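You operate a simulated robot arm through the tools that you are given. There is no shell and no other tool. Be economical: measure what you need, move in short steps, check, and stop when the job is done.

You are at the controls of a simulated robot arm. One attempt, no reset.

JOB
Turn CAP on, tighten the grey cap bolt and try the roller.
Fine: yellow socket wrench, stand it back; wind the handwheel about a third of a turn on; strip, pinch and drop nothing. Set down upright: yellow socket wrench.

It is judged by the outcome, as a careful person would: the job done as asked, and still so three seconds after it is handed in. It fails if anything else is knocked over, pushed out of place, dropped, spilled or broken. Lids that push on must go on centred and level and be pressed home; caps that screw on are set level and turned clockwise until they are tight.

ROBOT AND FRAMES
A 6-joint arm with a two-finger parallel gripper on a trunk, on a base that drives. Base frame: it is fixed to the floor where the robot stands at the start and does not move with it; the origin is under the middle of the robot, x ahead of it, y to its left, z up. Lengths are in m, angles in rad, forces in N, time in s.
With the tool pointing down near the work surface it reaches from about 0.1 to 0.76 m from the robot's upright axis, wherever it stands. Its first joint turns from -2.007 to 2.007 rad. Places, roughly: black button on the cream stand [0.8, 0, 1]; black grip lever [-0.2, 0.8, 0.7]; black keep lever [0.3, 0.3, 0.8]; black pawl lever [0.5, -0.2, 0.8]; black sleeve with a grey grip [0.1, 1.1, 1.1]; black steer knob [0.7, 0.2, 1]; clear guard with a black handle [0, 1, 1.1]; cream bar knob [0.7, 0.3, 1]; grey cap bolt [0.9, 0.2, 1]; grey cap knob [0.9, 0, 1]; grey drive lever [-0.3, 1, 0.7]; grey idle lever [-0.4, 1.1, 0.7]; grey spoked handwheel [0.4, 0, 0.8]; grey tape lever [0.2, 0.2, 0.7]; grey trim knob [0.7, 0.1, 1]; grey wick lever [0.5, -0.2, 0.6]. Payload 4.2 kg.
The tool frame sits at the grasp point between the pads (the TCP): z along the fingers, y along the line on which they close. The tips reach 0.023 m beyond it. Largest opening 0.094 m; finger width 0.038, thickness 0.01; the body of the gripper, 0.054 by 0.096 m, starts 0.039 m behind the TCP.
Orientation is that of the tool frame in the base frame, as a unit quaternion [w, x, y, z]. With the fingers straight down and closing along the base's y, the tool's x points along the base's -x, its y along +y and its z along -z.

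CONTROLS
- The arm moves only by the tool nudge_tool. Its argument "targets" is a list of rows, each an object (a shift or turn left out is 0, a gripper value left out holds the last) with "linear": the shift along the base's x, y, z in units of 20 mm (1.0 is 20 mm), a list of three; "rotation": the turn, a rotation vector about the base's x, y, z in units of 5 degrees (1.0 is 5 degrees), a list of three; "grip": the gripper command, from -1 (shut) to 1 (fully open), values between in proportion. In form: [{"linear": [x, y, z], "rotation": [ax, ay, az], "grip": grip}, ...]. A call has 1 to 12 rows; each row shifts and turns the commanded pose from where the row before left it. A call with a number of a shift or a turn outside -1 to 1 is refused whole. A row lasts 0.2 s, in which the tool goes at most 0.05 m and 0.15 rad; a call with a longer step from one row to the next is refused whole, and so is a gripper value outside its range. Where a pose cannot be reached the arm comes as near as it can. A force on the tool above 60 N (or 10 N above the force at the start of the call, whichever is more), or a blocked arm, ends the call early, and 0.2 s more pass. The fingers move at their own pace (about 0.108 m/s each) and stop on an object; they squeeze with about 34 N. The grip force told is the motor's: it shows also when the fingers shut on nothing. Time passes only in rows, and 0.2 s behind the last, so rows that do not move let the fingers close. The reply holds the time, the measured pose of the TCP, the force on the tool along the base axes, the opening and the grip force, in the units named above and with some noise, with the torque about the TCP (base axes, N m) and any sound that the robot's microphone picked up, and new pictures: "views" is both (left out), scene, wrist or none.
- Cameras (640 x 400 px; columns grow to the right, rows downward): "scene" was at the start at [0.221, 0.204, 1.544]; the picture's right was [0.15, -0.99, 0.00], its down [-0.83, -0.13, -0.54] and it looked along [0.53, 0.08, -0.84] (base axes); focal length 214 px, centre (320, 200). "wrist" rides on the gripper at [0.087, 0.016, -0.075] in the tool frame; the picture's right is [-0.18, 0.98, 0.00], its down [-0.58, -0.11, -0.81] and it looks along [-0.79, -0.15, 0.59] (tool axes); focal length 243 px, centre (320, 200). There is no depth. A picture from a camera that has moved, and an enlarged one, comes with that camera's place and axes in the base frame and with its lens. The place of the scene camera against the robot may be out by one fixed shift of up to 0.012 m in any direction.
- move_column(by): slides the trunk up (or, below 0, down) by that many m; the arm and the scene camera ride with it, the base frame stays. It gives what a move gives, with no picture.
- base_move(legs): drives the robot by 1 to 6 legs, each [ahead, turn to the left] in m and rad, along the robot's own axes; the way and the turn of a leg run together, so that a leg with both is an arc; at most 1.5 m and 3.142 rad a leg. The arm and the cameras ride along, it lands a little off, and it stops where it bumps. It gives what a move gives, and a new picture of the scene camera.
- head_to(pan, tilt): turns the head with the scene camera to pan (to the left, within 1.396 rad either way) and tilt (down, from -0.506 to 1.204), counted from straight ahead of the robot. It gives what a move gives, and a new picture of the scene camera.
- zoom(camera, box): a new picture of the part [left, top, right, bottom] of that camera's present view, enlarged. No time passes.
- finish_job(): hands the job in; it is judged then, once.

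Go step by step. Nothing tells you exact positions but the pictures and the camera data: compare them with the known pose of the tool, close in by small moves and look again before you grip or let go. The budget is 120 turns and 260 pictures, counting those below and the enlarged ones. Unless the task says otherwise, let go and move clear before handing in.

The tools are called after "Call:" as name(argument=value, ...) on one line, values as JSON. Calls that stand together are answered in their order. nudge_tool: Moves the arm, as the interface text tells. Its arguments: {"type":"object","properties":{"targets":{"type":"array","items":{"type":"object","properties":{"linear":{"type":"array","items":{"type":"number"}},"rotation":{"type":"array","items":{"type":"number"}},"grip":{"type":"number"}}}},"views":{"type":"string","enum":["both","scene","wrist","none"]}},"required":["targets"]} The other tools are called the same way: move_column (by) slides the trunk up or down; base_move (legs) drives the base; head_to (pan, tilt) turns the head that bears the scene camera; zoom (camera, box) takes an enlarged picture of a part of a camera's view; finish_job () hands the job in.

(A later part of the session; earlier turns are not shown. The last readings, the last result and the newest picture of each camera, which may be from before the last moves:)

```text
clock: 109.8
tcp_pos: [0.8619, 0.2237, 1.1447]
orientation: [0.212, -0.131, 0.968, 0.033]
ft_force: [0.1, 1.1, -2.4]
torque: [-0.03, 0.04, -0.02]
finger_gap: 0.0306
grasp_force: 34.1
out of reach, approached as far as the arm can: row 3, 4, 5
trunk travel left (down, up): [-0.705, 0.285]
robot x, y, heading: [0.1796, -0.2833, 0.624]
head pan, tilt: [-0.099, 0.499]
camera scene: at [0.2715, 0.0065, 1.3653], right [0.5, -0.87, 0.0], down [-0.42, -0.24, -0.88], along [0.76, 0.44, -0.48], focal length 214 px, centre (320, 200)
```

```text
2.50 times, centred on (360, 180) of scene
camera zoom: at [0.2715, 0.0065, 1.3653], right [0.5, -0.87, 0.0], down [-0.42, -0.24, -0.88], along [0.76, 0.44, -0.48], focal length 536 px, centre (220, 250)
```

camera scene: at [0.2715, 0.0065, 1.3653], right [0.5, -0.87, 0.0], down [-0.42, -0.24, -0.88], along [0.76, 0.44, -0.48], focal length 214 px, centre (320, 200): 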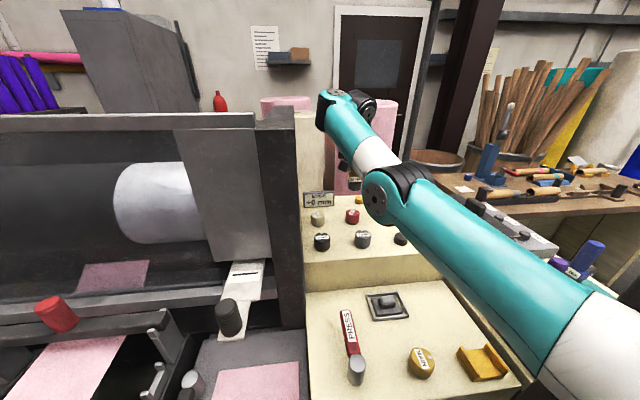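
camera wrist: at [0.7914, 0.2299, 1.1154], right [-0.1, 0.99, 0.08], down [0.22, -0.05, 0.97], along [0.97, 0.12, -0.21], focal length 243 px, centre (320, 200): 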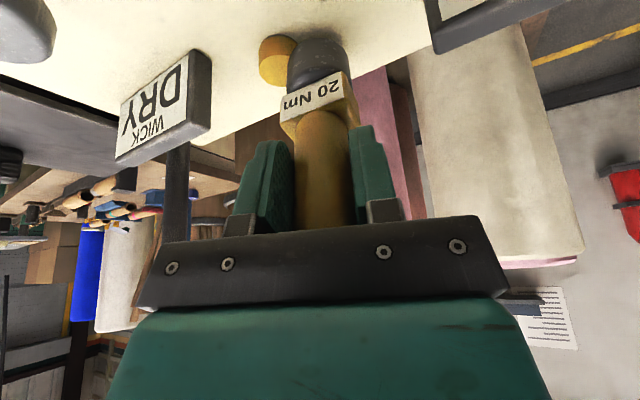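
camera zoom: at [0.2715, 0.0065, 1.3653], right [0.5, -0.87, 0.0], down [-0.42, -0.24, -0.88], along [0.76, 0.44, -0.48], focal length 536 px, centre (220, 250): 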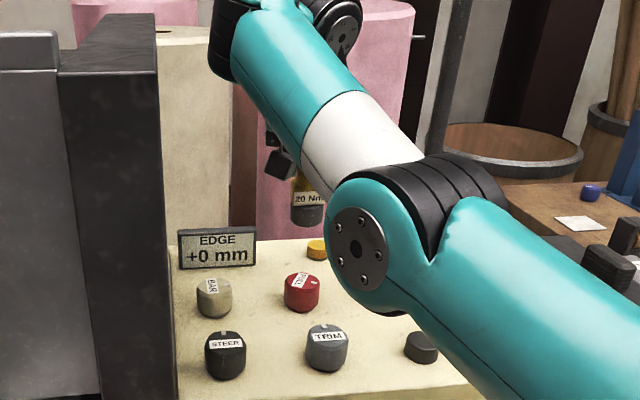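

The arm is in an awkward configuration; rotating the yaw back to its original angle should recover it.

Call:
nudge_tool(targets=[{"linear": [0, 0, 0.5], "rotation": [0, 0, 1]}, {"linear": [0, 0, 0.5], "rotation": [0, 0, 1]}, {"rotation": [0, 0, 1]}, {"rotation": [0, 0, 1]}, {"rotation": [0, 0, 1]}], views="scene")

```text
clock: 111.0
tcp_pos: [0.8677, 0.2349, 1.1862]
orientation: [0.198, -0.339, 0.917, 0.075]
ft_force: [0.1, 0.5, -1.4]
torque: [-0.02, 0.03, -0.04]
finger_gap: 0.0309
grasp_force: 34.3
out of reach, approached as far as the arm can: row 3, 4, 5
trunk travel left (down, up): [-0.705, 0.285]
robot x, y, heading: [0.1786, -0.2819, 0.618]
head pan, tilt: [-0.099, 0.499]
camera scene: at [0.2714, 0.0066, 1.3652], right [0.5, -0.87, 0.0], down [-0.42, -0.24, -0.88], along [0.76, 0.44, -0.48], focal length 214 px, centre (320, 200)
```

scene: 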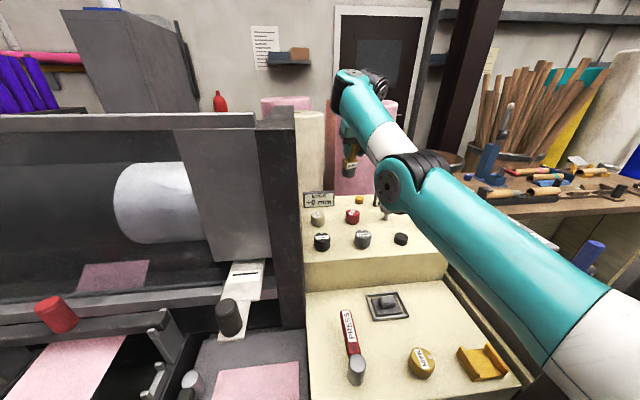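

Arm is elbow-low. I'll raise, extend nearly straight, then come down so the elbow bends upward again.

Call:
nudge_tool(targets=[{"linear": [0, 0, 1]}, {"linear": [0, 0, 1]}, {"linear": [0, 0, 1]}, {"linear": [0.8, 0.5, 0.5]}, {"linear": [0.8, 0.5, 0]}, {"linear": [0.8, 0.5, 0]}, {"linear": [0.8, 0.5, 0]}], views="scene")

```text
clock: 112.6
tcp_pos: [0.8784, 0.2495, 1.2462]
orientation: [0.199, -0.338, 0.917, 0.077]
ft_force: [0.4, -1.0, -2.0]
torque: [-0.02, 0.05, -0.03]
finger_gap: 0.0308
grasp_force: 33.5
out of reach, approached as far as the arm can: row 4, 5, 6, 7
trunk travel left (down, up): [-0.705, 0.285]
robot x, y, heading: [0.1824, -0.2836, 0.623]
head pan, tilt: [-0.099, 0.499]
camera scene: at [0.2714, 0.0065, 1.3653], right [0.5, -0.87, 0.0], down [-0.42, -0.24, -0.88], along [0.76, 0.44, -0.48], focal length 214 px, centre (320, 200)
```

scene: 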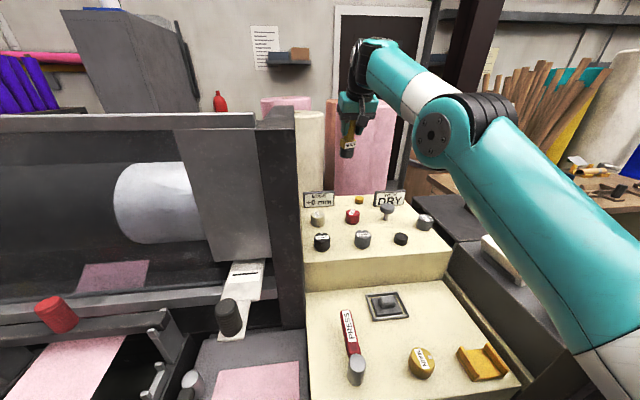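

The elbow is up again, and nothing on the panel moved. Let me inspect the bolt and the wrench closely.

Call:
zoom(camera="scene", box=[335, 180, 385, 215])

Call:
zoom(camera="scene", box=[320, 70, 400, 170])

Call:
zoom(camera="scene", box=[300, 180, 460, 280])

```text
11.43 times, centred on (360, 198) of scene
camera zoom: at [0.2714, 0.0065, 1.3653], right [0.5, -0.87, 0.0], down [-0.42, -0.24, -0.88], along [0.76, 0.44, -0.48], focal length 2451 px, centre (-137, 229)
```

zoom: 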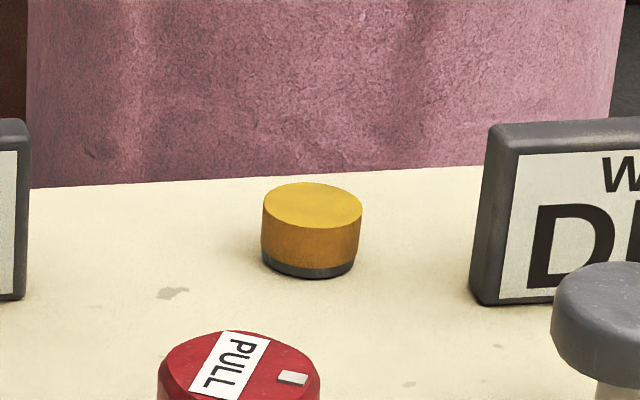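

```text
4.00 times, centred on (360, 120) of scene
camera zoom: at [0.2714, 0.0065, 1.3653], right [0.5, -0.87, 0.0], down [-0.42, -0.24, -0.88], along [0.76, 0.44, -0.48], focal length 858 px, centre (160, 520)
```

zoom: 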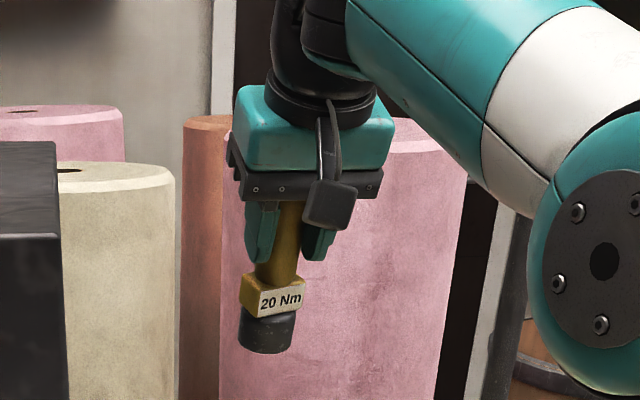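

```text
4.00 times, centred on (380, 230) of scene
camera zoom: at [0.2714, 0.0065, 1.3653], right [0.5, -0.87, 0.0], down [-0.42, -0.24, -0.88], along [0.76, 0.44, -0.48], focal length 858 px, centre (80, 80)
```

zoom: 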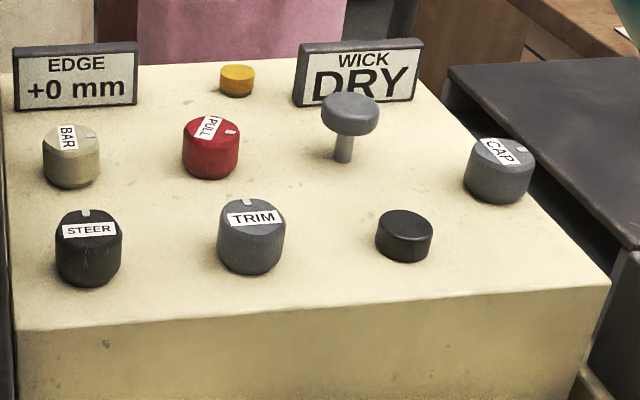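

The bolt now sits flush on the panel with a yellow mark (before, it was proud on its neck and grey), so it has been driven home. The wrench has rotated in my grip to lie along the tool axis, so a vertical tool will stand it upright. I'll lower the trunk, then back off under the bar.

Call:
nudge_tool(targets=[{"linear": [0.4, -0.8, 0]}, {"linear": [0.4, -0.8, 0]}], views="none")

Call:
move_column(by=-0.075)

Call:
head_to(pan=-0.4, tilt=0.15)

```text
clock: 113.2
tcp_pos: [0.893, 0.2163, 1.2458]
orientation: [0.199, -0.339, 0.916, 0.077]
ft_force: [0.3, 0.5, -2.1]
torque: [-0.02, 0.05, -0.04]
finger_gap: 0.0305
grasp_force: 33.8
trunk travel left (down, up): [-0.705, 0.285]
robot x, y, heading: [0.1815, -0.2807, 0.621]
head pan, tilt: [-0.099, 0.499]
```

```text
clock: 114.3
tcp_pos: [0.8938, 0.2166, 1.1703]
orientation: [0.2, -0.339, 0.916, 0.079]
ft_force: [-0.2, -0.4, -1.9]
torque: [-0.01, 0.06, 0.0]
finger_gap: 0.0308
grasp_force: 34.2
trunk travel left (down, up): [-0.63, 0.36]
robot x, y, heading: [0.1792, -0.2857, 0.625]
head pan, tilt: [-0.099, 0.499]
```

```text
clock: 115.1
tcp_pos: [0.8937, 0.2172, 1.1694]
orientation: [0.199, -0.338, 0.916, 0.078]
ft_force: [0.9, -0.9, -1.5]
torque: [-0.06, 0.01, 0.01]
finger_gap: 0.0308
grasp_force: 34.0
trunk travel left (down, up): [-0.63, 0.36]
robot x, y, heading: [0.1816, -0.2827, 0.621]
head pan, tilt: [-0.4, 0.15]
camera scene: at [0.2829, -0.0184, 1.3226], right [0.22, -0.98, 0.0], down [-0.15, -0.03, -0.99], along [0.96, 0.22, -0.15], focal length 214 px, centre (320, 200)
```

scene: 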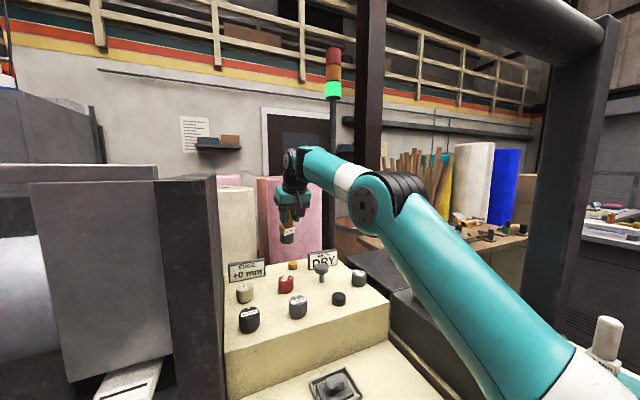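

Call:
base_move(legs=[[-0.25, 0]])

Call:
nudge_tool(targets=[{"rotation": [-0.651, 0.738, 0]}, {"rotation": [-0.651, 0.738, 0]}, {"rotation": [-0.651, 0.738, 0]}, {"rotation": [-0.651, 0.738, 0]}, {"rotation": [-0.651, 0.738, 0]}], views="both")

Call:
zoom(camera="scene", box=[240, 130, 360, 280])

```text
clock: 116.9
tcp_pos: [0.6923, 0.0672, 1.17]
orientation: [0.201, -0.336, 0.917, 0.077]
ft_force: [0.1, 0.8, -1.8]
torque: [-0.05, 0.07, -0.01]
finger_gap: 0.0309
grasp_force: 34.4
trunk travel left (down, up): [-0.63, 0.36]
robot x, y, heading: [-0.0196, -0.4324, 0.615]
head pan, tilt: [-0.4, 0.15]
camera scene: at [0.0802, -0.164, 1.3227], right [0.21, -0.98, 0.0], down [-0.15, -0.03, -0.99], along [0.97, 0.21, -0.15], focal length 214 px, centre (320, 200)
```

scene: 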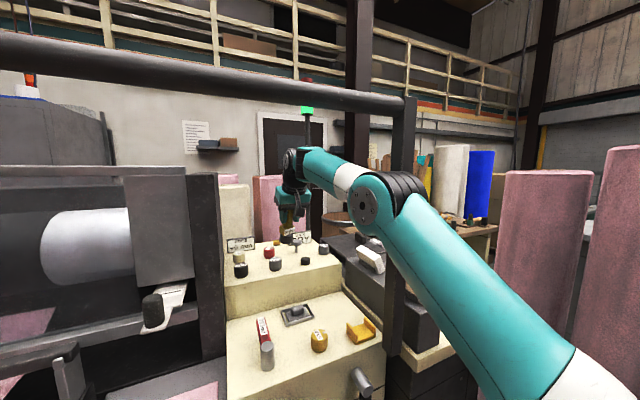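

```text
clock: 118.1
tcp_pos: [0.6464, 0.0329, 1.1413]
orientation: [0.0, -0.344, 0.939, 0.001]
ft_force: [0.8, 1.1, -2.3]
torque: [-0.05, 0.04, 0.02]
finger_gap: 0.0306
grasp_force: 34.4
out of reach, approached as far as the arm can: row 2, 3, 4, 5
trunk travel left (down, up): [-0.63, 0.36]
robot x, y, heading: [-0.0234, -0.4219, 0.615]
head pan, tilt: [-0.4, 0.15]
camera scene: at [0.0806, -0.1638, 1.3226], right [0.21, -0.98, 0.0], down [-0.15, -0.03, -0.99], along [0.97, 0.21, -0.15], focal length 214 px, centre (320, 200)
camera wrist: at [0.5707, -0.0118, 1.2164], right [-0.49, 0.87, 0.0], down [0.51, 0.29, 0.81], along [0.7, 0.4, -0.59], focal length 243 px, centre (320, 200)
```

scene: 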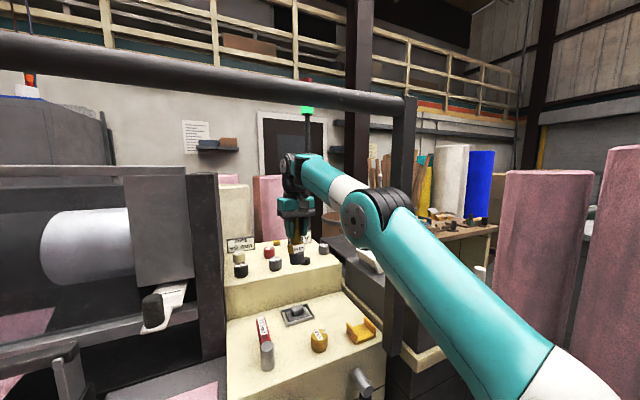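
wrist: 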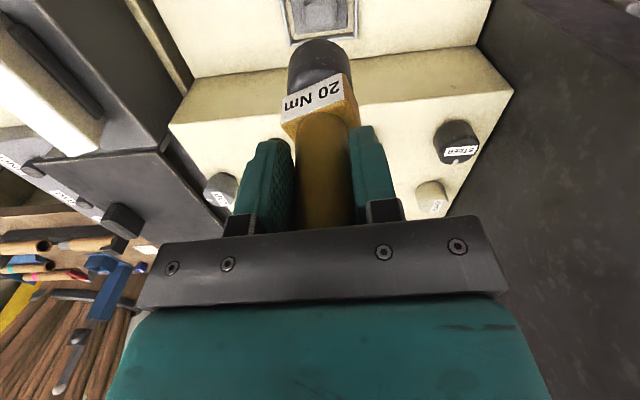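

```text
2.67 times, centred on (300, 205) of scene
camera zoom: at [0.0806, -0.1638, 1.3226], right [0.21, -0.98, 0.0], down [-0.15, -0.03, -0.99], along [0.97, 0.21, -0.15], focal length 572 px, centre (373, 187)
```

zoom: 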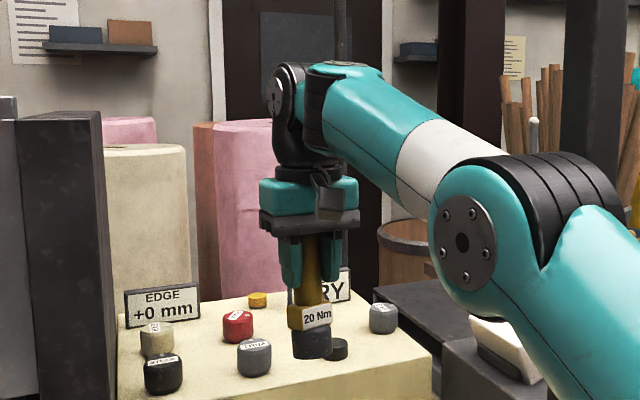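

Tool and wrench are both vertical now. I'll move over the wrench's original spot (0.7206, −0.0835), staying high.

Call:
nudge_tool(targets=[{"linear": [0.53, -0.83, -0.3]}, {"linear": [0.53, -0.83, -0.3]}, {"linear": [0.53, -0.83, -0.3]}, {"linear": [0.53, -0.83, -0.3]}, {"linear": [0.53, -0.83, -0.3]}, {"linear": [0.53, -0.83, -0.3]}, {"linear": [0.53, -0.83, -0.2]}], views="both")

Call:
zoom(camera="scene", box=[280, 150, 400, 300])

```text
clock: 119.7
tcp_pos: [0.7221, -0.082, 1.1032]
orientation: [0.003, -0.344, 0.939, 0.0]
ft_force: [-0.5, 0.1, -1.4]
torque: [-0.02, -0.03, -0.03]
finger_gap: 0.0308
grasp_force: 33.9
trunk travel left (down, up): [-0.63, 0.36]
robot x, y, heading: [-0.0241, -0.4291, 0.614]
head pan, tilt: [-0.4, 0.15]
camera scene: at [0.0801, -0.1639, 1.3227], right [0.22, -0.98, 0.0], down [-0.15, -0.03, -0.99], along [0.97, 0.21, -0.15], focal length 214 px, centre (320, 200)
camera wrist: at [0.6439, -0.127, 1.1774], right [-0.5, 0.87, 0.0], down [0.51, 0.29, 0.81], along [0.7, 0.4, -0.59], focal length 243 px, centre (320, 200)
```

scene: 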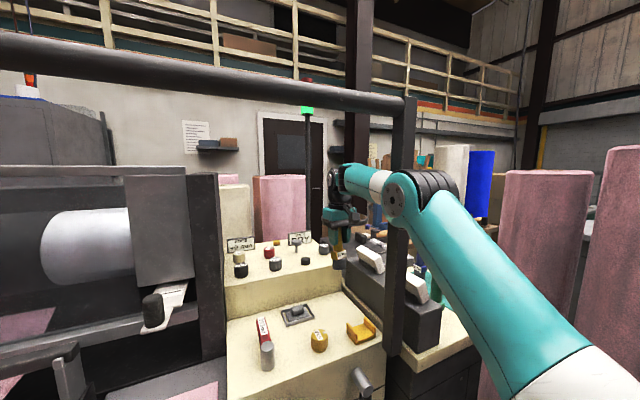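
wrist: 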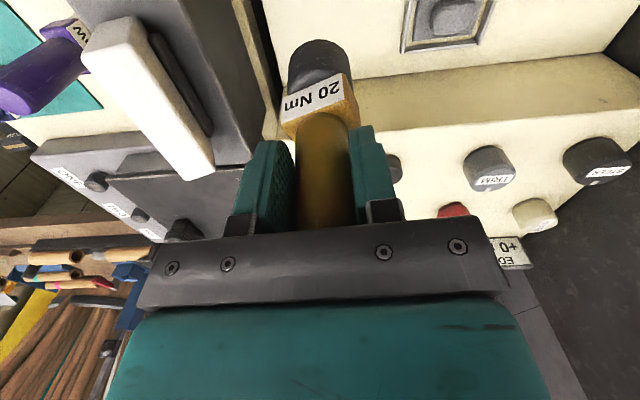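

```text
2.67 times, centred on (340, 225) of scene
camera zoom: at [0.0801, -0.1639, 1.3227], right [0.22, -0.98, 0.0], down [-0.15, -0.03, -0.99], along [0.97, 0.21, -0.15], focal length 572 px, centre (267, 133)
```

zoom: 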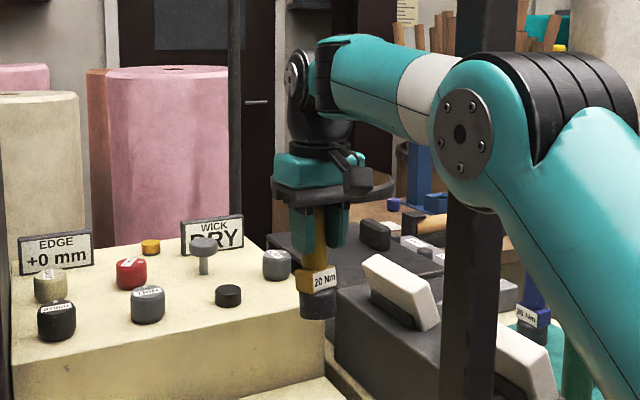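

Over the spot. Descend to just above the deck.

Call:
nudge_tool(targets=[{"linear": [-0.05, -0.05, -1]}, {"linear": [0, 0, -1]}, {"linear": [0, 0, -1]}, {"linear": [0, 0, -1]}, {"linear": [0, 0, -1]}, {"linear": [0, 0, -0.7]}], views="none")

Call:
head_to(pan=-0.4, tilt=0.5)

Call:
zoom(camera="scene", box=[290, 120, 410, 260])

```text
clock: 121.1
tcp_pos: [0.7186, -0.0861, 0.9886]
orientation: [0.001, -0.343, 0.94, 0.0]
ft_force: [-0.1, 1.1, -1.2]
torque: [-0.03, 0.0, -0.01]
finger_gap: 0.0309
grasp_force: 33.5
trunk travel left (down, up): [-0.63, 0.36]
robot x, y, heading: [-0.0221, -0.4291, 0.619]
head pan, tilt: [-0.4, 0.15]
```

```text
clock: 122.0
tcp_pos: [0.7206, -0.0858, 0.989]
orientation: [0.002, -0.345, 0.939, 0.0]
ft_force: [0.9, 0.0, -1.9]
torque: [0.0, 0.03, 0.0]
finger_gap: 0.0306
grasp_force: 33.7
trunk travel left (down, up): [-0.63, 0.36]
robot x, y, heading: [-0.0236, -0.428, 0.614]
head pan, tilt: [-0.4, 0.499]
camera scene: at [0.0786, -0.1644, 1.2904], right [0.21, -0.98, 0.0], down [-0.47, -0.1, -0.88], along [0.86, 0.19, -0.48], focal length 214 px, centre (320, 200)
```

scene: 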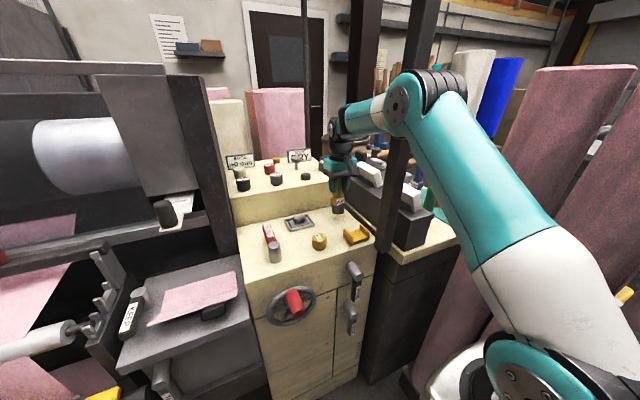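

```text
2.86 times, centred on (350, 190) of scene
camera zoom: at [0.0786, -0.1644, 1.2904], right [0.21, -0.98, 0.0], down [-0.47, -0.1, -0.88], along [0.86, 0.19, -0.48], focal length 613 px, centre (234, 229)
```

zoom: 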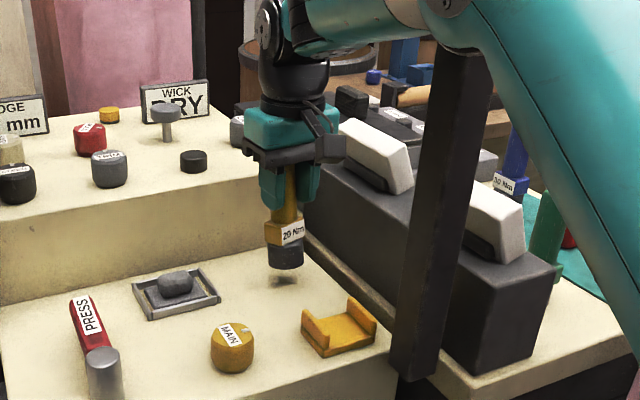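

Call:
nudge_tool(targets=[{"linear": [0, 0.06, -0.3]}, {"linear": [0, 0, -0.3]}, {"linear": [0, 0, -0.2]}], views="none")

Call:
zoom(camera="scene", box=[310, 150, 370, 230])

```text
clock: 122.8
tcp_pos: [0.7203, -0.0837, 0.9736]
orientation: [0.002, -0.345, 0.939, 0.0]
ft_force: [-0.8, -0.1, -2.5]
torque: [-0.01, -0.01, 0.02]
finger_gap: 0.0309
grasp_force: 33.9
trunk travel left (down, up): [-0.63, 0.36]
robot x, y, heading: [-0.0209, -0.4323, 0.617]
head pan, tilt: [-0.4, 0.499]
```

```text
5.00 times, centred on (340, 190) of scene
camera zoom: at [0.0786, -0.1644, 1.2903], right [0.21, -0.98, 0.0], down [-0.47, -0.1, -0.88], along [0.86, 0.19, -0.48], focal length 1072 px, centre (220, 250)
```

zoom: 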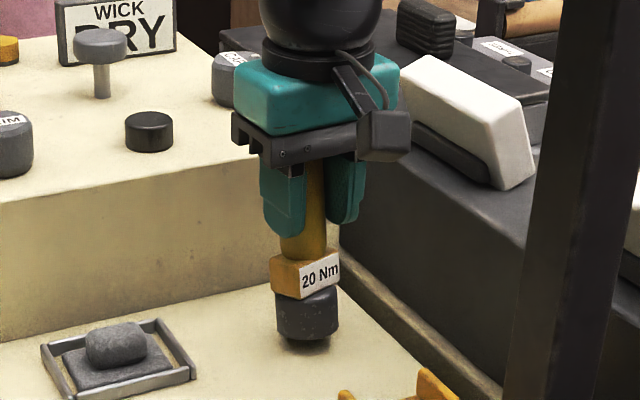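

Call:
nudge_tool(targets=[{"linear": [0, 0, -0.12]}, {"linear": [0, 0, -0.12]}, {"linear": [0, 0, 0]}], views="none")

Call:
zoom(camera="scene", box=[310, 150, 370, 230])

```text
clock: 123.6
tcp_pos: [0.7185, -0.084, 0.9679]
orientation: [0.002, -0.344, 0.939, 0.0]
ft_force: [0.1, 0.8, -2.0]
torque: [0.01, 0.01, -0.02]
finger_gap: 0.0304
grasp_force: 33.7
trunk travel left (down, up): [-0.63, 0.36]
robot x, y, heading: [-0.022, -0.4301, 0.615]
head pan, tilt: [-0.4, 0.499]
```

```text
5.00 times, centred on (340, 190) of scene
camera zoom: at [0.0786, -0.1644, 1.2903], right [0.21, -0.98, 0.0], down [-0.47, -0.1, -0.88], along [0.86, 0.19, -0.48], focal length 1072 px, centre (220, 250)
```

zoom: 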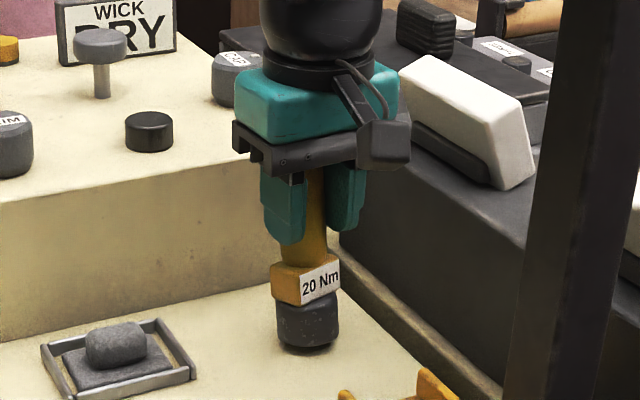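

Call:
nudge_tool(targets=[{"linear": [0, 0, -0.1]}, {"linear": [0, 0, -0.1]}, {"linear": [0, 0, -0.1]}, {"linear": [0, 0, 0]}], views="none")

Call:
zoom(camera="scene", box=[310, 150, 370, 230])

```text
clock: 124.6
tcp_pos: [0.7207, -0.0847, 0.9645]
orientation: [0.004, -0.343, 0.939, 0.0]
ft_force: [-0.7, -1.1, 15.6]
torque: [0.05, -0.15, -0.02]
finger_gap: 0.0307
grasp_force: 33.9
trunk travel left (down, up): [-0.63, 0.36]
robot x, y, heading: [-0.0207, -0.4271, 0.615]
head pan, tilt: [-0.4, 0.499]
```

```text
5.00 times, centred on (340, 190) of scene
camera zoom: at [0.0779, -0.1648, 1.2907], right [0.21, -0.98, 0.0], down [-0.47, -0.1, -0.88], along [0.86, 0.19, -0.48], focal length 1072 px, centre (220, 250)
```

zoom: 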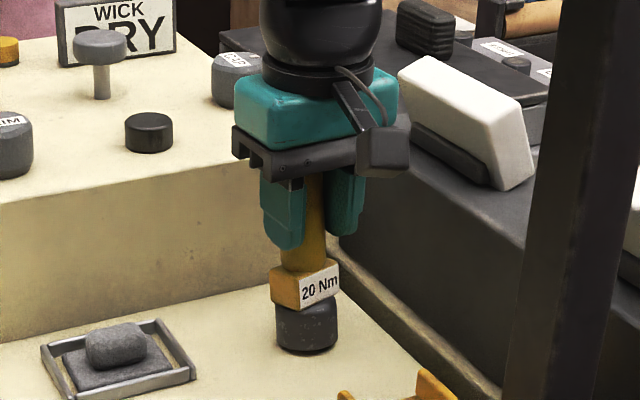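

Contact felt: wrench stands on the deck. Ease off and open gently.

Call:
nudge_tool(targets=[{"linear": [0, 0, 0.04]}, {"grip": -0.2}, {"grip": 0.3}, {"grip": 0.9}, {"grip": 0.9}], views="wrist")

Call:
zoom(camera="scene", box=[310, 150, 370, 230])

```text
clock: 125.8
tcp_pos: [0.72, -0.0837, 0.9644]
orientation: [0.002, -0.345, 0.939, 0.0]
ft_force: [-0.8, -1.0, 17.8]
torque: [0.1, -0.11, 0.02]
finger_gap: 0.0894
grasp_force: 0.1
trunk travel left (down, up): [-0.63, 0.36]
robot x, y, heading: [-0.0259, -0.4238, 0.614]
head pan, tilt: [-0.4, 0.499]
camera wrist: at [0.6431, -0.1288, 1.0385], right [-0.49, 0.87, 0.0], down [0.51, 0.29, 0.81], along [0.7, 0.4, -0.59], focal length 243 px, centre (320, 200)
```

wrist: 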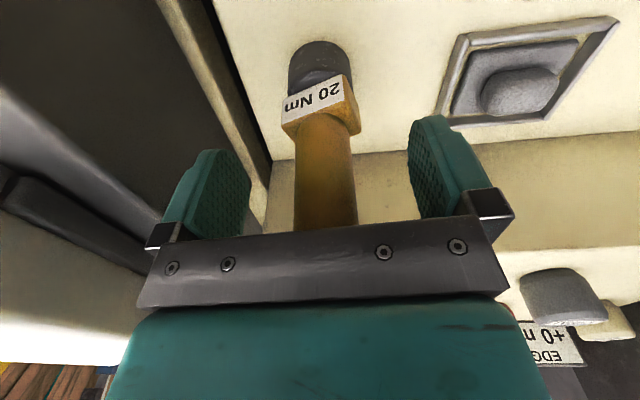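

```text
5.00 times, centred on (340, 190) of scene
camera zoom: at [0.0778, -0.1648, 1.2905], right [0.21, -0.98, 0.0], down [-0.47, -0.1, -0.88], along [0.86, 0.19, -0.48], focal length 1072 px, centre (220, 250)
```

zoom: 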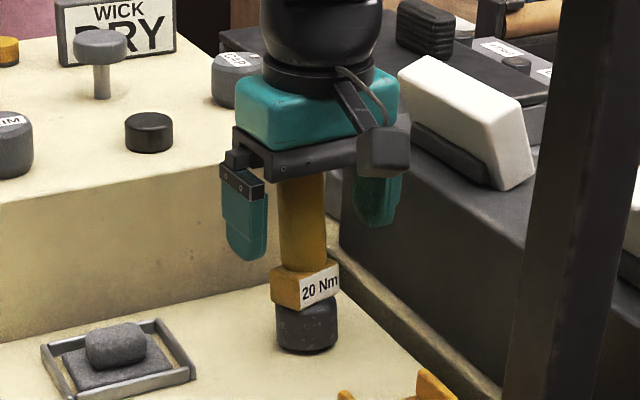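

The wrench stands on its own. Lift the open gripper clear.

Call:
nudge_tool(targets=[{"linear": [0, 0, 0.5]}, {"linear": [0, 0, 1]}, {"linear": [0, 0, 1]}, {"linear": [0, 0, 1]}, {"linear": [0, 0, 1]}, {"linear": [0, 0, 1]}], views="both")

Call:
zoom(camera="scene", box=[230, 130, 390, 270])

```text
clock: 127.2
tcp_pos: [0.718, -0.0848, 1.074]
orientation: [0.001, -0.344, 0.939, 0.001]
ft_force: [-0.1, 0.6, -0.3]
torque: [-0.01, 0.0, 0.0]
finger_gap: 0.0894
grasp_force: 0.0
trunk travel left (down, up): [-0.63, 0.36]
robot x, y, heading: [-0.0231, -0.426, 0.616]
head pan, tilt: [-0.4, 0.499]
camera scene: at [0.0786, -0.1644, 1.2903], right [0.21, -0.98, 0.0], down [-0.47, -0.1, -0.88], along [0.86, 0.19, -0.48], focal length 214 px, centre (320, 200)
camera wrist: at [0.6431, -0.1283, 1.1476], right [-0.49, 0.87, 0.0], down [0.51, 0.29, 0.81], along [0.7, 0.4, -0.59], focal length 243 px, centre (320, 200)
```

scene: 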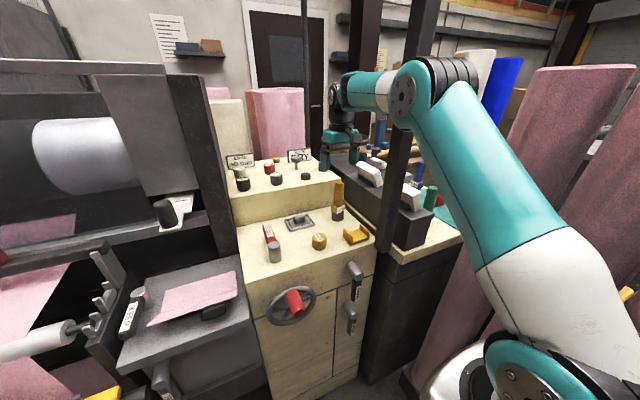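
wrist: 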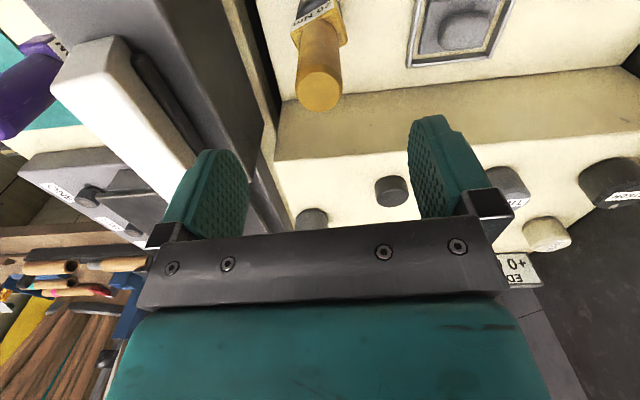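

```text
2.86 times, centred on (310, 200) of scene
camera zoom: at [0.0786, -0.1644, 1.2903], right [0.21, -0.98, 0.0], down [-0.47, -0.1, -0.88], along [0.86, 0.19, -0.48], focal length 613 px, centre (349, 200)
```

zoom: 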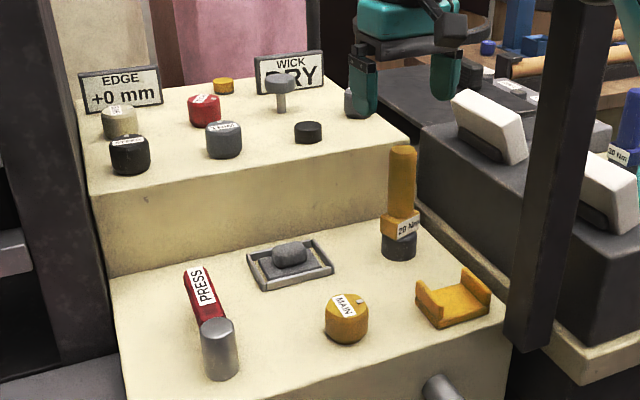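

Wrench upright at its old place. Now the handwheel: I'll back the robot off so the gripper is in front of the machine.

Call:
base_move(legs=[[-0.36, 0.03]])

Call:
head_to(pan=-0.1, tilt=0.7)

Call:
zoom(camera="scene", box=[280, 120, 440, 260])

```text
clock: 129.5
tcp_pos: [0.4185, -0.2724, 1.0731]
orientation: [0.002, -0.36, 0.933, 0.001]
ft_force: [0.5, 0.3, -0.2]
torque: [0.03, 0.02, 0.04]
finger_gap: 0.0895
grasp_force: 0.0
trunk travel left (down, up): [-0.63, 0.36]
robot x, y, heading: [-0.3108, -0.6423, 0.652]
head pan, tilt: [-0.4, 0.499]
camera scene: at [-0.2203, -0.374, 1.2903], right [0.25, -0.97, 0.0], down [-0.46, -0.12, -0.88], along [0.85, 0.22, -0.48], focal length 214 px, centre (320, 200)
```

scene: 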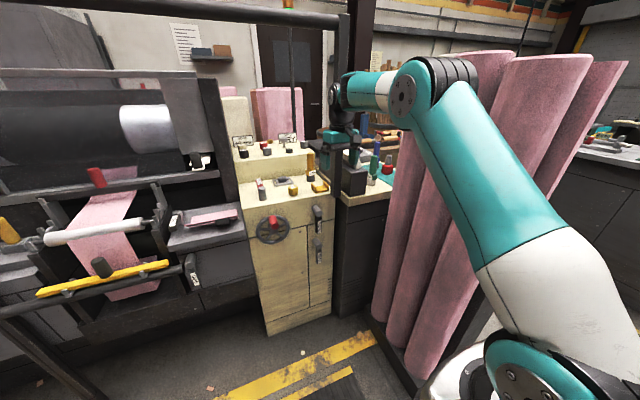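

```text
clock: 130.3
tcp_pos: [0.4185, -0.2726, 1.0731]
orientation: [0.002, -0.359, 0.933, 0.0]
ft_force: [0.4, -0.8, 0.6]
torque: [0.0, 0.01, 0.01]
finger_gap: 0.0893
grasp_force: 0.2
trunk travel left (down, up): [-0.63, 0.36]
robot x, y, heading: [-0.3132, -0.6432, 0.651]
head pan, tilt: [-0.099, 0.7]
camera scene: at [-0.2359, -0.3521, 1.2726], right [0.52, -0.85, 0.0], down [-0.55, -0.34, -0.77], along [0.65, 0.4, -0.64], focal length 214 px, centre (320, 200)
```

scene: 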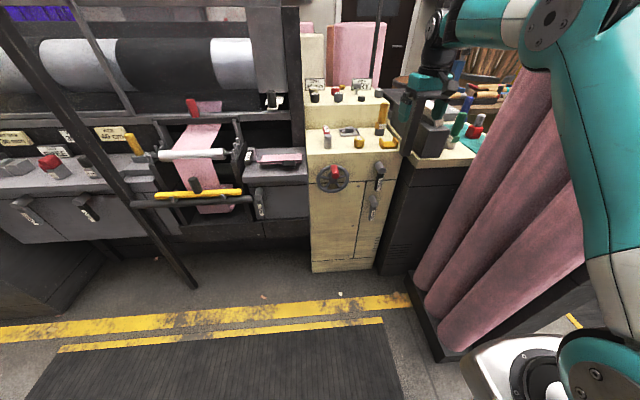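

```text
2.86 times, centred on (360, 190) of scene
camera zoom: at [-0.2359, -0.3521, 1.2726], right [0.52, -0.85, 0.0], down [-0.55, -0.34, -0.77], along [0.65, 0.4, -0.64], focal length 613 px, centre (206, 229)
```

zoom: 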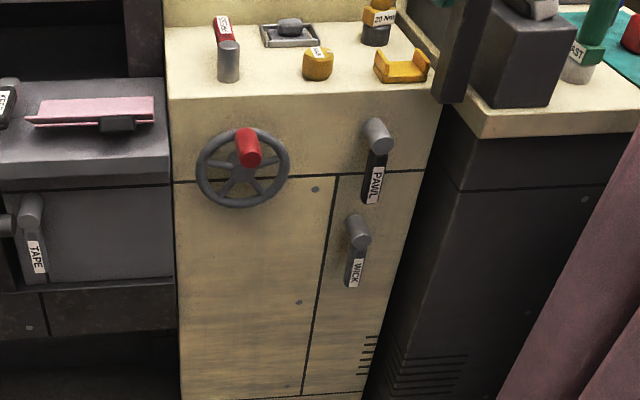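

Handwheel centre ≈ (f 0.30, z 0.79) with the red crank at 12 o'clock. I'll turn the tool to point forward, horizontally.

Call:
nudge_tool(targets=[{"rotation": [0, 0, -1]}, {"rotation": [0.6, -0.8, 0]}, {"rotation": [0.6, -0.8, 0]}, {"rotation": [0.6, -0.8, 0]}, {"rotation": [0.6, -0.8, 0]}, {"rotation": [0.6, -0.8, 0]}, {"rotation": [0.6, -0.8, 0]}, {"rotation": [0.6, -0.8, 0]}, {"rotation": [0.6, -0.8, 0]}, {"rotation": [0.6, -0.8, 0]}], views="none")

Call:
nudge_tool(targets=[{"rotation": [0.6, -0.8, 0]}, {"rotation": [0.6, -0.8, 0]}, {"rotation": [0.6, -0.8, 0]}, {"rotation": [0.6, -0.8, 0]}, {"rotation": [0.6, -0.8, 0]}, {"rotation": [0.6, -0.8, 0]}, {"rotation": [0.6, -0.8, 0]}, {"rotation": [0.6, -0.8, 0]}, {"rotation": [0.6, -0.8, 0]}], views="both")

```text
clock: 132.5
tcp_pos: [0.4189, -0.2729, 1.0738]
orientation: [0.364, -0.295, 0.875, 0.121]
ft_force: [-0.5, 0.2, 0.5]
torque: [-0.05, 0.0, 0.02]
finger_gap: 0.0892
grasp_force: 0.0
trunk travel left (down, up): [-0.63, 0.36]
robot x, y, heading: [-0.3129, -0.6422, 0.651]
head pan, tilt: [-0.099, 0.7]
```

```text
clock: 134.5
tcp_pos: [0.4169, -0.2726, 1.0738]
orientation: [0.673, -0.224, 0.669, 0.222]
ft_force: [0.4, -0.8, -0.2]
torque: [-0.03, 0.01, -0.01]
finger_gap: 0.0892
grasp_force: 0.1
trunk travel left (down, up): [-0.63, 0.36]
robot x, y, heading: [-0.311, -0.6415, 0.651]
head pan, tilt: [-0.099, 0.7]
camera scene: at [-0.2362, -0.3521, 1.2726], right [0.52, -0.85, 0.0], down [-0.55, -0.34, -0.77], along [0.65, 0.4, -0.64], focal length 214 px, centre (320, 200)
camera wrist: at [0.3491, -0.3049, 0.9861], right [-0.59, 0.79, 0.18], down [-0.58, -0.57, 0.58], along [0.56, 0.24, 0.8], focal length 243 px, centre (320, 200)
```

scene: 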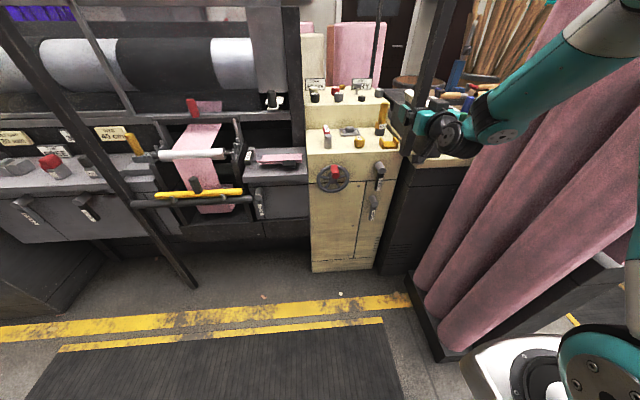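
wrist: 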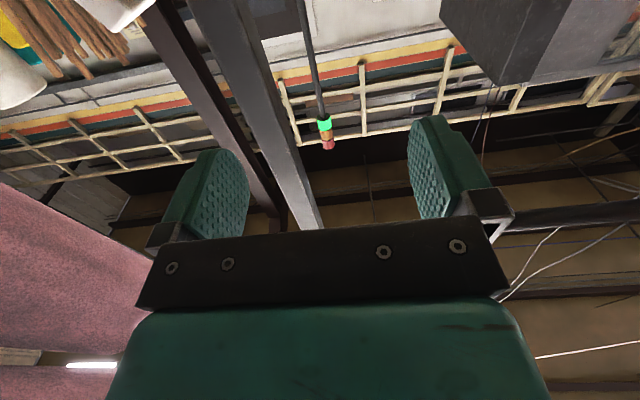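

Tool points straight at the machine. Move left in line with the crank, then lower the trunk.

Call:
nudge_tool(targets=[{"linear": [-0.6, 0.8, 0]}, {"linear": [-0.6, 0.8, 0]}, {"linear": [-0.6, 0.8, 0]}, {"linear": [-0.6, 0.8, 0]}, {"linear": [-0.6, 0.8, 0]}, {"linear": [-0.6, 0.8, 0]}, {"linear": [-0.6, 0.8, 0]}, {"linear": [-0.6, 0.8, 0]}, {"linear": [-0.6, 0.8, 0]}, {"linear": [-0.6, 0.8, 0]}, {"linear": [-0.6, 0.8, 0]}], views="none")

Call:
move_column(by=-0.2)

Call:
head_to(pan=-0.2, tilt=0.5)

Call:
zoom(camera="scene", box=[240, 120, 440, 280])

```text
clock: 136.9
tcp_pos: [0.2875, -0.0957, 1.0742]
orientation: [0.672, -0.224, 0.67, 0.222]
ft_force: [1.1, -0.7, 0.7]
torque: [-0.01, 0.0, -0.01]
finger_gap: 0.0895
grasp_force: 0.0
trunk travel left (down, up): [-0.63, 0.36]
robot x, y, heading: [-0.3096, -0.6418, 0.65]
head pan, tilt: [-0.099, 0.7]
```

```text
clock: 139.1
tcp_pos: [0.2873, -0.0959, 0.8752]
orientation: [0.672, -0.225, 0.669, 0.223]
ft_force: [0.1, 0.3, 0.1]
torque: [-0.03, -0.02, 0.0]
finger_gap: 0.0895
grasp_force: 0.0
trunk travel left (down, up): [-0.43, 0.56]
robot x, y, heading: [-0.3161, -0.6452, 0.65]
head pan, tilt: [-0.099, 0.7]
```

```text
clock: 139.8
tcp_pos: [0.2863, -0.0978, 0.8735]
orientation: [0.673, -0.224, 0.669, 0.222]
ft_force: [0.1, 0.0, -0.4]
torque: [-0.02, 0.02, -0.01]
finger_gap: 0.0891
grasp_force: 0.1
trunk travel left (down, up): [-0.43, 0.56]
robot x, y, heading: [-0.3116, -0.6403, 0.647]
head pan, tilt: [-0.201, 0.499]
camera scene: at [-0.2265, -0.3569, 1.0902], right [0.43, -0.9, 0.0], down [-0.43, -0.21, -0.88], along [0.79, 0.38, -0.48], focal length 214 px, centre (320, 200)
```

scene: 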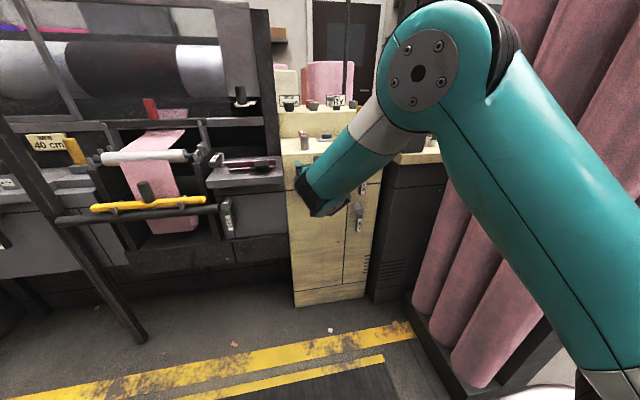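

```text
2.50 times, centred on (340, 200) of scene
camera zoom: at [-0.2265, -0.3569, 1.0902], right [0.43, -0.9, 0.0], down [-0.43, -0.21, -0.88], along [0.79, 0.38, -0.48], focal length 536 px, centre (270, 200)
```

zoom: 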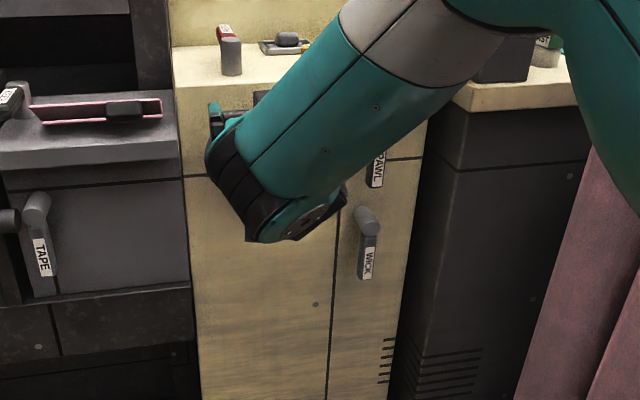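

I'll roll the gripper 180° so the wrist camera sits above and sees the crank.

Call:
nudge_tool(targets=[{"rotation": [-0.8, -0.6, 0]}, {"rotation": [-0.8, -0.6, 0]}, {"rotation": [-0.8, -0.6, 0]}, {"rotation": [-0.8, -0.6, 0]}, {"rotation": [-0.8, -0.6, 0]}, {"rotation": [-0.8, -0.6, 0]}, {"rotation": [-0.8, -0.6, 0]}, {"rotation": [-0.8, -0.6, 0]}, {"rotation": [-0.8, -0.6, 0]}, {"rotation": [-0.8, -0.6, 0]}, {"rotation": [-0.8, -0.6, 0]}, {"rotation": [-0.8, -0.6, 0]}], views="none")

Call:
nudge_tool(targets=[{"rotation": [-0.8, -0.6, 0]}, {"rotation": [-0.8, -0.6, 0]}, {"rotation": [-0.8, -0.6, 0]}, {"rotation": [-0.8, -0.6, 0]}, {"rotation": [-0.8, -0.6, 0]}, {"rotation": [-0.8, -0.6, 0]}, {"rotation": [-0.8, -0.6, 0]}, {"rotation": [-0.8, -0.6, 0]}, {"rotation": [-0.8, -0.6, 0]}, {"rotation": [-0.8, -0.6, 0]}, {"rotation": [-0.8, -0.6, 0]}, {"rotation": [-0.8, -0.6, 0]}], views="none")

Call:
nudge_tool(targets=[{"rotation": [-0.8, -0.6, 0]}, {"rotation": [-0.8, -0.6, 0]}, {"rotation": [-0.8, -0.6, 0]}, {"rotation": [-0.8, -0.6, 0]}, {"rotation": [-0.8, -0.6, 0]}, {"rotation": [-0.8, -0.6, 0]}, {"rotation": [-0.8, -0.6, 0]}, {"rotation": [-0.8, -0.6, 0]}, {"rotation": [-0.8, -0.6, 0]}, {"rotation": [-0.8, -0.6, 0]}, {"rotation": [-0.8, -0.6, 0]}, {"rotation": [-0.8, -0.6, 0]}], views="both")

```text
clock: 142.4
tcp_pos: [0.2866, -0.0957, 0.8755]
orientation: [0.693, -0.53, 0.466, -0.143]
ft_force: [-0.4, 0.0, 1.1]
torque: [-0.02, 0.02, 0.02]
finger_gap: 0.0896
grasp_force: 0.1
trunk travel left (down, up): [-0.43, 0.56]
robot x, y, heading: [-0.3089, -0.6494, 0.653]
head pan, tilt: [-0.201, 0.499]
```

```text
clock: 145.0
tcp_pos: [0.2865, -0.0969, 0.8731]
orientation: [-0.527, 0.694, -0.138, 0.47]
ft_force: [0.1, -0.9, -0.3]
torque: [0.0, -0.01, 0.02]
finger_gap: 0.0894
grasp_force: 0.0
trunk travel left (down, up): [-0.43, 0.56]
robot x, y, heading: [-0.3123, -0.6433, 0.649]
head pan, tilt: [-0.201, 0.499]
```

```text
clock: 147.6
tcp_pos: [0.2864, -0.0947, 0.8744]
orientation: [-0.221, 0.671, 0.226, 0.67]
ft_force: [-1.0, 0.0, -0.6]
torque: [-0.02, 0.0, -0.01]
finger_gap: 0.0893
grasp_force: 0.1
trunk travel left (down, up): [-0.43, 0.56]
robot x, y, heading: [-0.3151, -0.6442, 0.651]
head pan, tilt: [-0.201, 0.499]
camera scene: at [-0.2265, -0.3569, 1.0903], right [0.43, -0.9, 0.0], down [-0.43, -0.21, -0.88], along [0.79, 0.38, -0.48], focal length 214 px, centre (320, 200)
camera wrist: at [0.2363, -0.1533, 0.9611], right [0.59, -0.79, -0.18], down [-0.71, -0.4, -0.58], along [0.38, 0.47, -0.8], focal length 243 px, centre (320, 200)
```

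scene: 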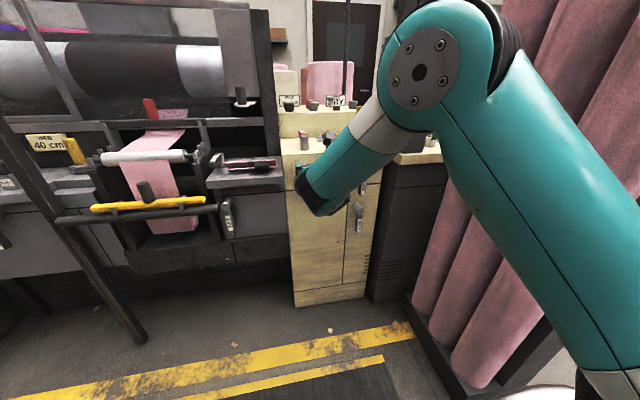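
wrist: 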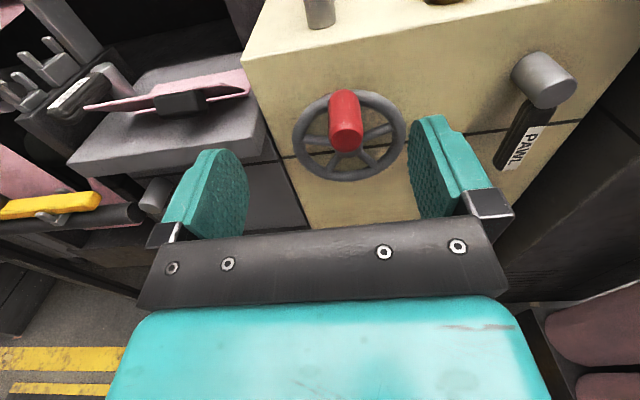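

Clear view of the crank: handle axis at about l −0.262, z 0.84, its end at f 0.236. Align then check.

Call:
nudge_tool(targets=[{"linear": [0.2, -0.26, -0.85]}, {"linear": [0.2, -0.26, -0.85]}, {"linear": [0.6, 0.45, 0]}, {"linear": [0.6, 0.45, 0]}], views="wrist")

```text
clock: 148.6
tcp_pos: [0.3191, -0.0888, 0.8405]
orientation: [-0.222, 0.671, 0.226, 0.67]
ft_force: [-0.7, 0.0, 0.5]
torque: [0.0, -0.02, 0.02]
finger_gap: 0.0895
grasp_force: 0.0
trunk travel left (down, up): [-0.43, 0.56]
robot x, y, heading: [-0.3116, -0.6418, 0.65]
head pan, tilt: [-0.201, 0.499]
camera wrist: at [0.2689, -0.1461, 0.9276], right [0.59, -0.79, -0.18], down [-0.71, -0.4, -0.58], along [0.38, 0.47, -0.8], focal length 243 px, centre (320, 200)
```

wrist: 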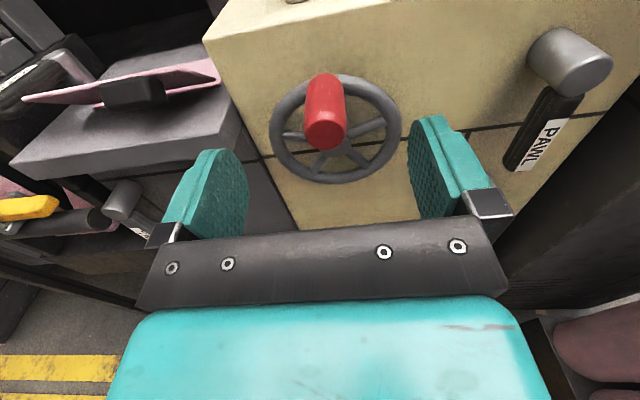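

Call:
nudge_tool(targets=[{"linear": [0.78, 0.52, 0]}, {"linear": [0.75, 0.55, 0]}, {"linear": [0.75, 0.55, 0]}], views="wrist")

```text
clock: 149.4
tcp_pos: [0.3647, -0.0569, 0.8398]
orientation: [-0.221, 0.671, 0.226, 0.67]
ft_force: [-0.6, 0.7, 0.8]
torque: [0.0, 0.0, -0.02]
finger_gap: 0.0892
grasp_force: 0.0
trunk travel left (down, up): [-0.43, 0.56]
robot x, y, heading: [-0.3131, -0.6402, 0.649]
head pan, tilt: [-0.201, 0.499]
camera wrist: at [0.3138, -0.114, 0.9273], right [0.59, -0.79, -0.18], down [-0.71, -0.4, -0.58], along [0.38, 0.47, -0.79], focal length 243 px, centre (320, 200)
```

wrist: 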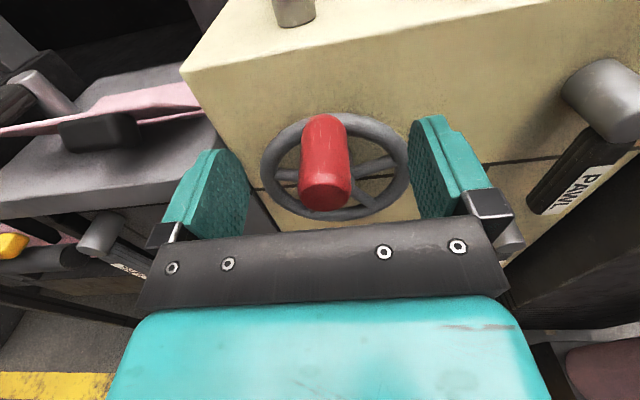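

Call:
nudge_tool(targets=[{"grip": 0.2}, {"grip": -0.3}, {"grip": -1}, {"grip": -1}], views="wrist")

```text
clock: 150.4
tcp_pos: [0.3628, -0.0552, 0.8397]
orientation: [-0.222, 0.671, 0.227, 0.67]
ft_force: [-2.9, 7.4, -0.9]
torque: [0.27, 0.27, -0.43]
finger_gap: 0.0291
grasp_force: 44.8
trunk travel left (down, up): [-0.43, 0.56]
robot x, y, heading: [-0.3144, -0.6442, 0.653]
head pan, tilt: [-0.201, 0.499]
camera wrist: at [0.3131, -0.1133, 0.9273], right [0.59, -0.79, -0.18], down [-0.71, -0.4, -0.58], along [0.38, 0.47, -0.79], focal length 243 px, centre (320, 200)
```

wrist: 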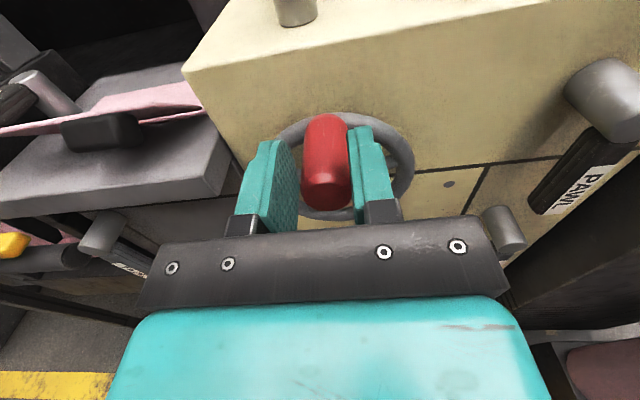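

Gripped. Try the first 15° clockwise along the arc.

Call:
nudge_tool(targets=[{"linear": [0.131, -0.174, -0.01], "rotation": [0.8, 0.6, 0]}, {"linear": [0.13, -0.173, -0.028], "rotation": [0.8, 0.6, 0]}, {"linear": [0.128, -0.17, -0.047], "rotation": [0.8, 0.6, 0]}], views="wrist")

```text
clock: 151.2
tcp_pos: [0.3717, -0.0685, 0.8403]
orientation: [-0.309, 0.694, 0.135, 0.636]
ft_force: [-6.9, -11.4, 8.1]
torque: [-0.79, 0.3, -0.76]
finger_gap: 0.0288
grasp_force: 44.3
trunk travel left (down, up): [-0.43, 0.56]
robot x, y, heading: [-0.3119, -0.6409, 0.653]
head pan, tilt: [-0.201, 0.499]
camera wrist: at [0.3353, -0.1436, 0.9199], right [0.54, -0.72, -0.43], down [-0.8, -0.28, -0.53], along [0.27, 0.63, -0.73], focal length 243 px, centre (320, 200)
```

wrist: 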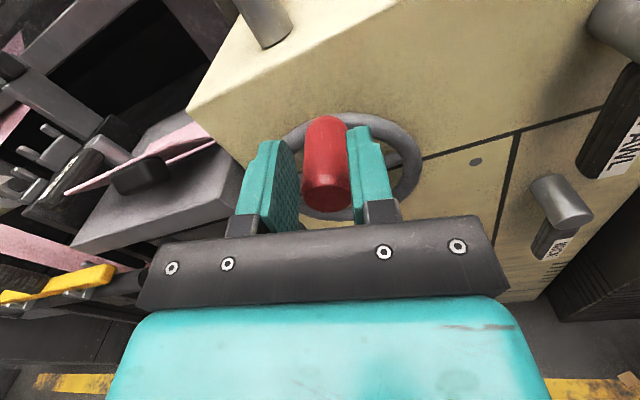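

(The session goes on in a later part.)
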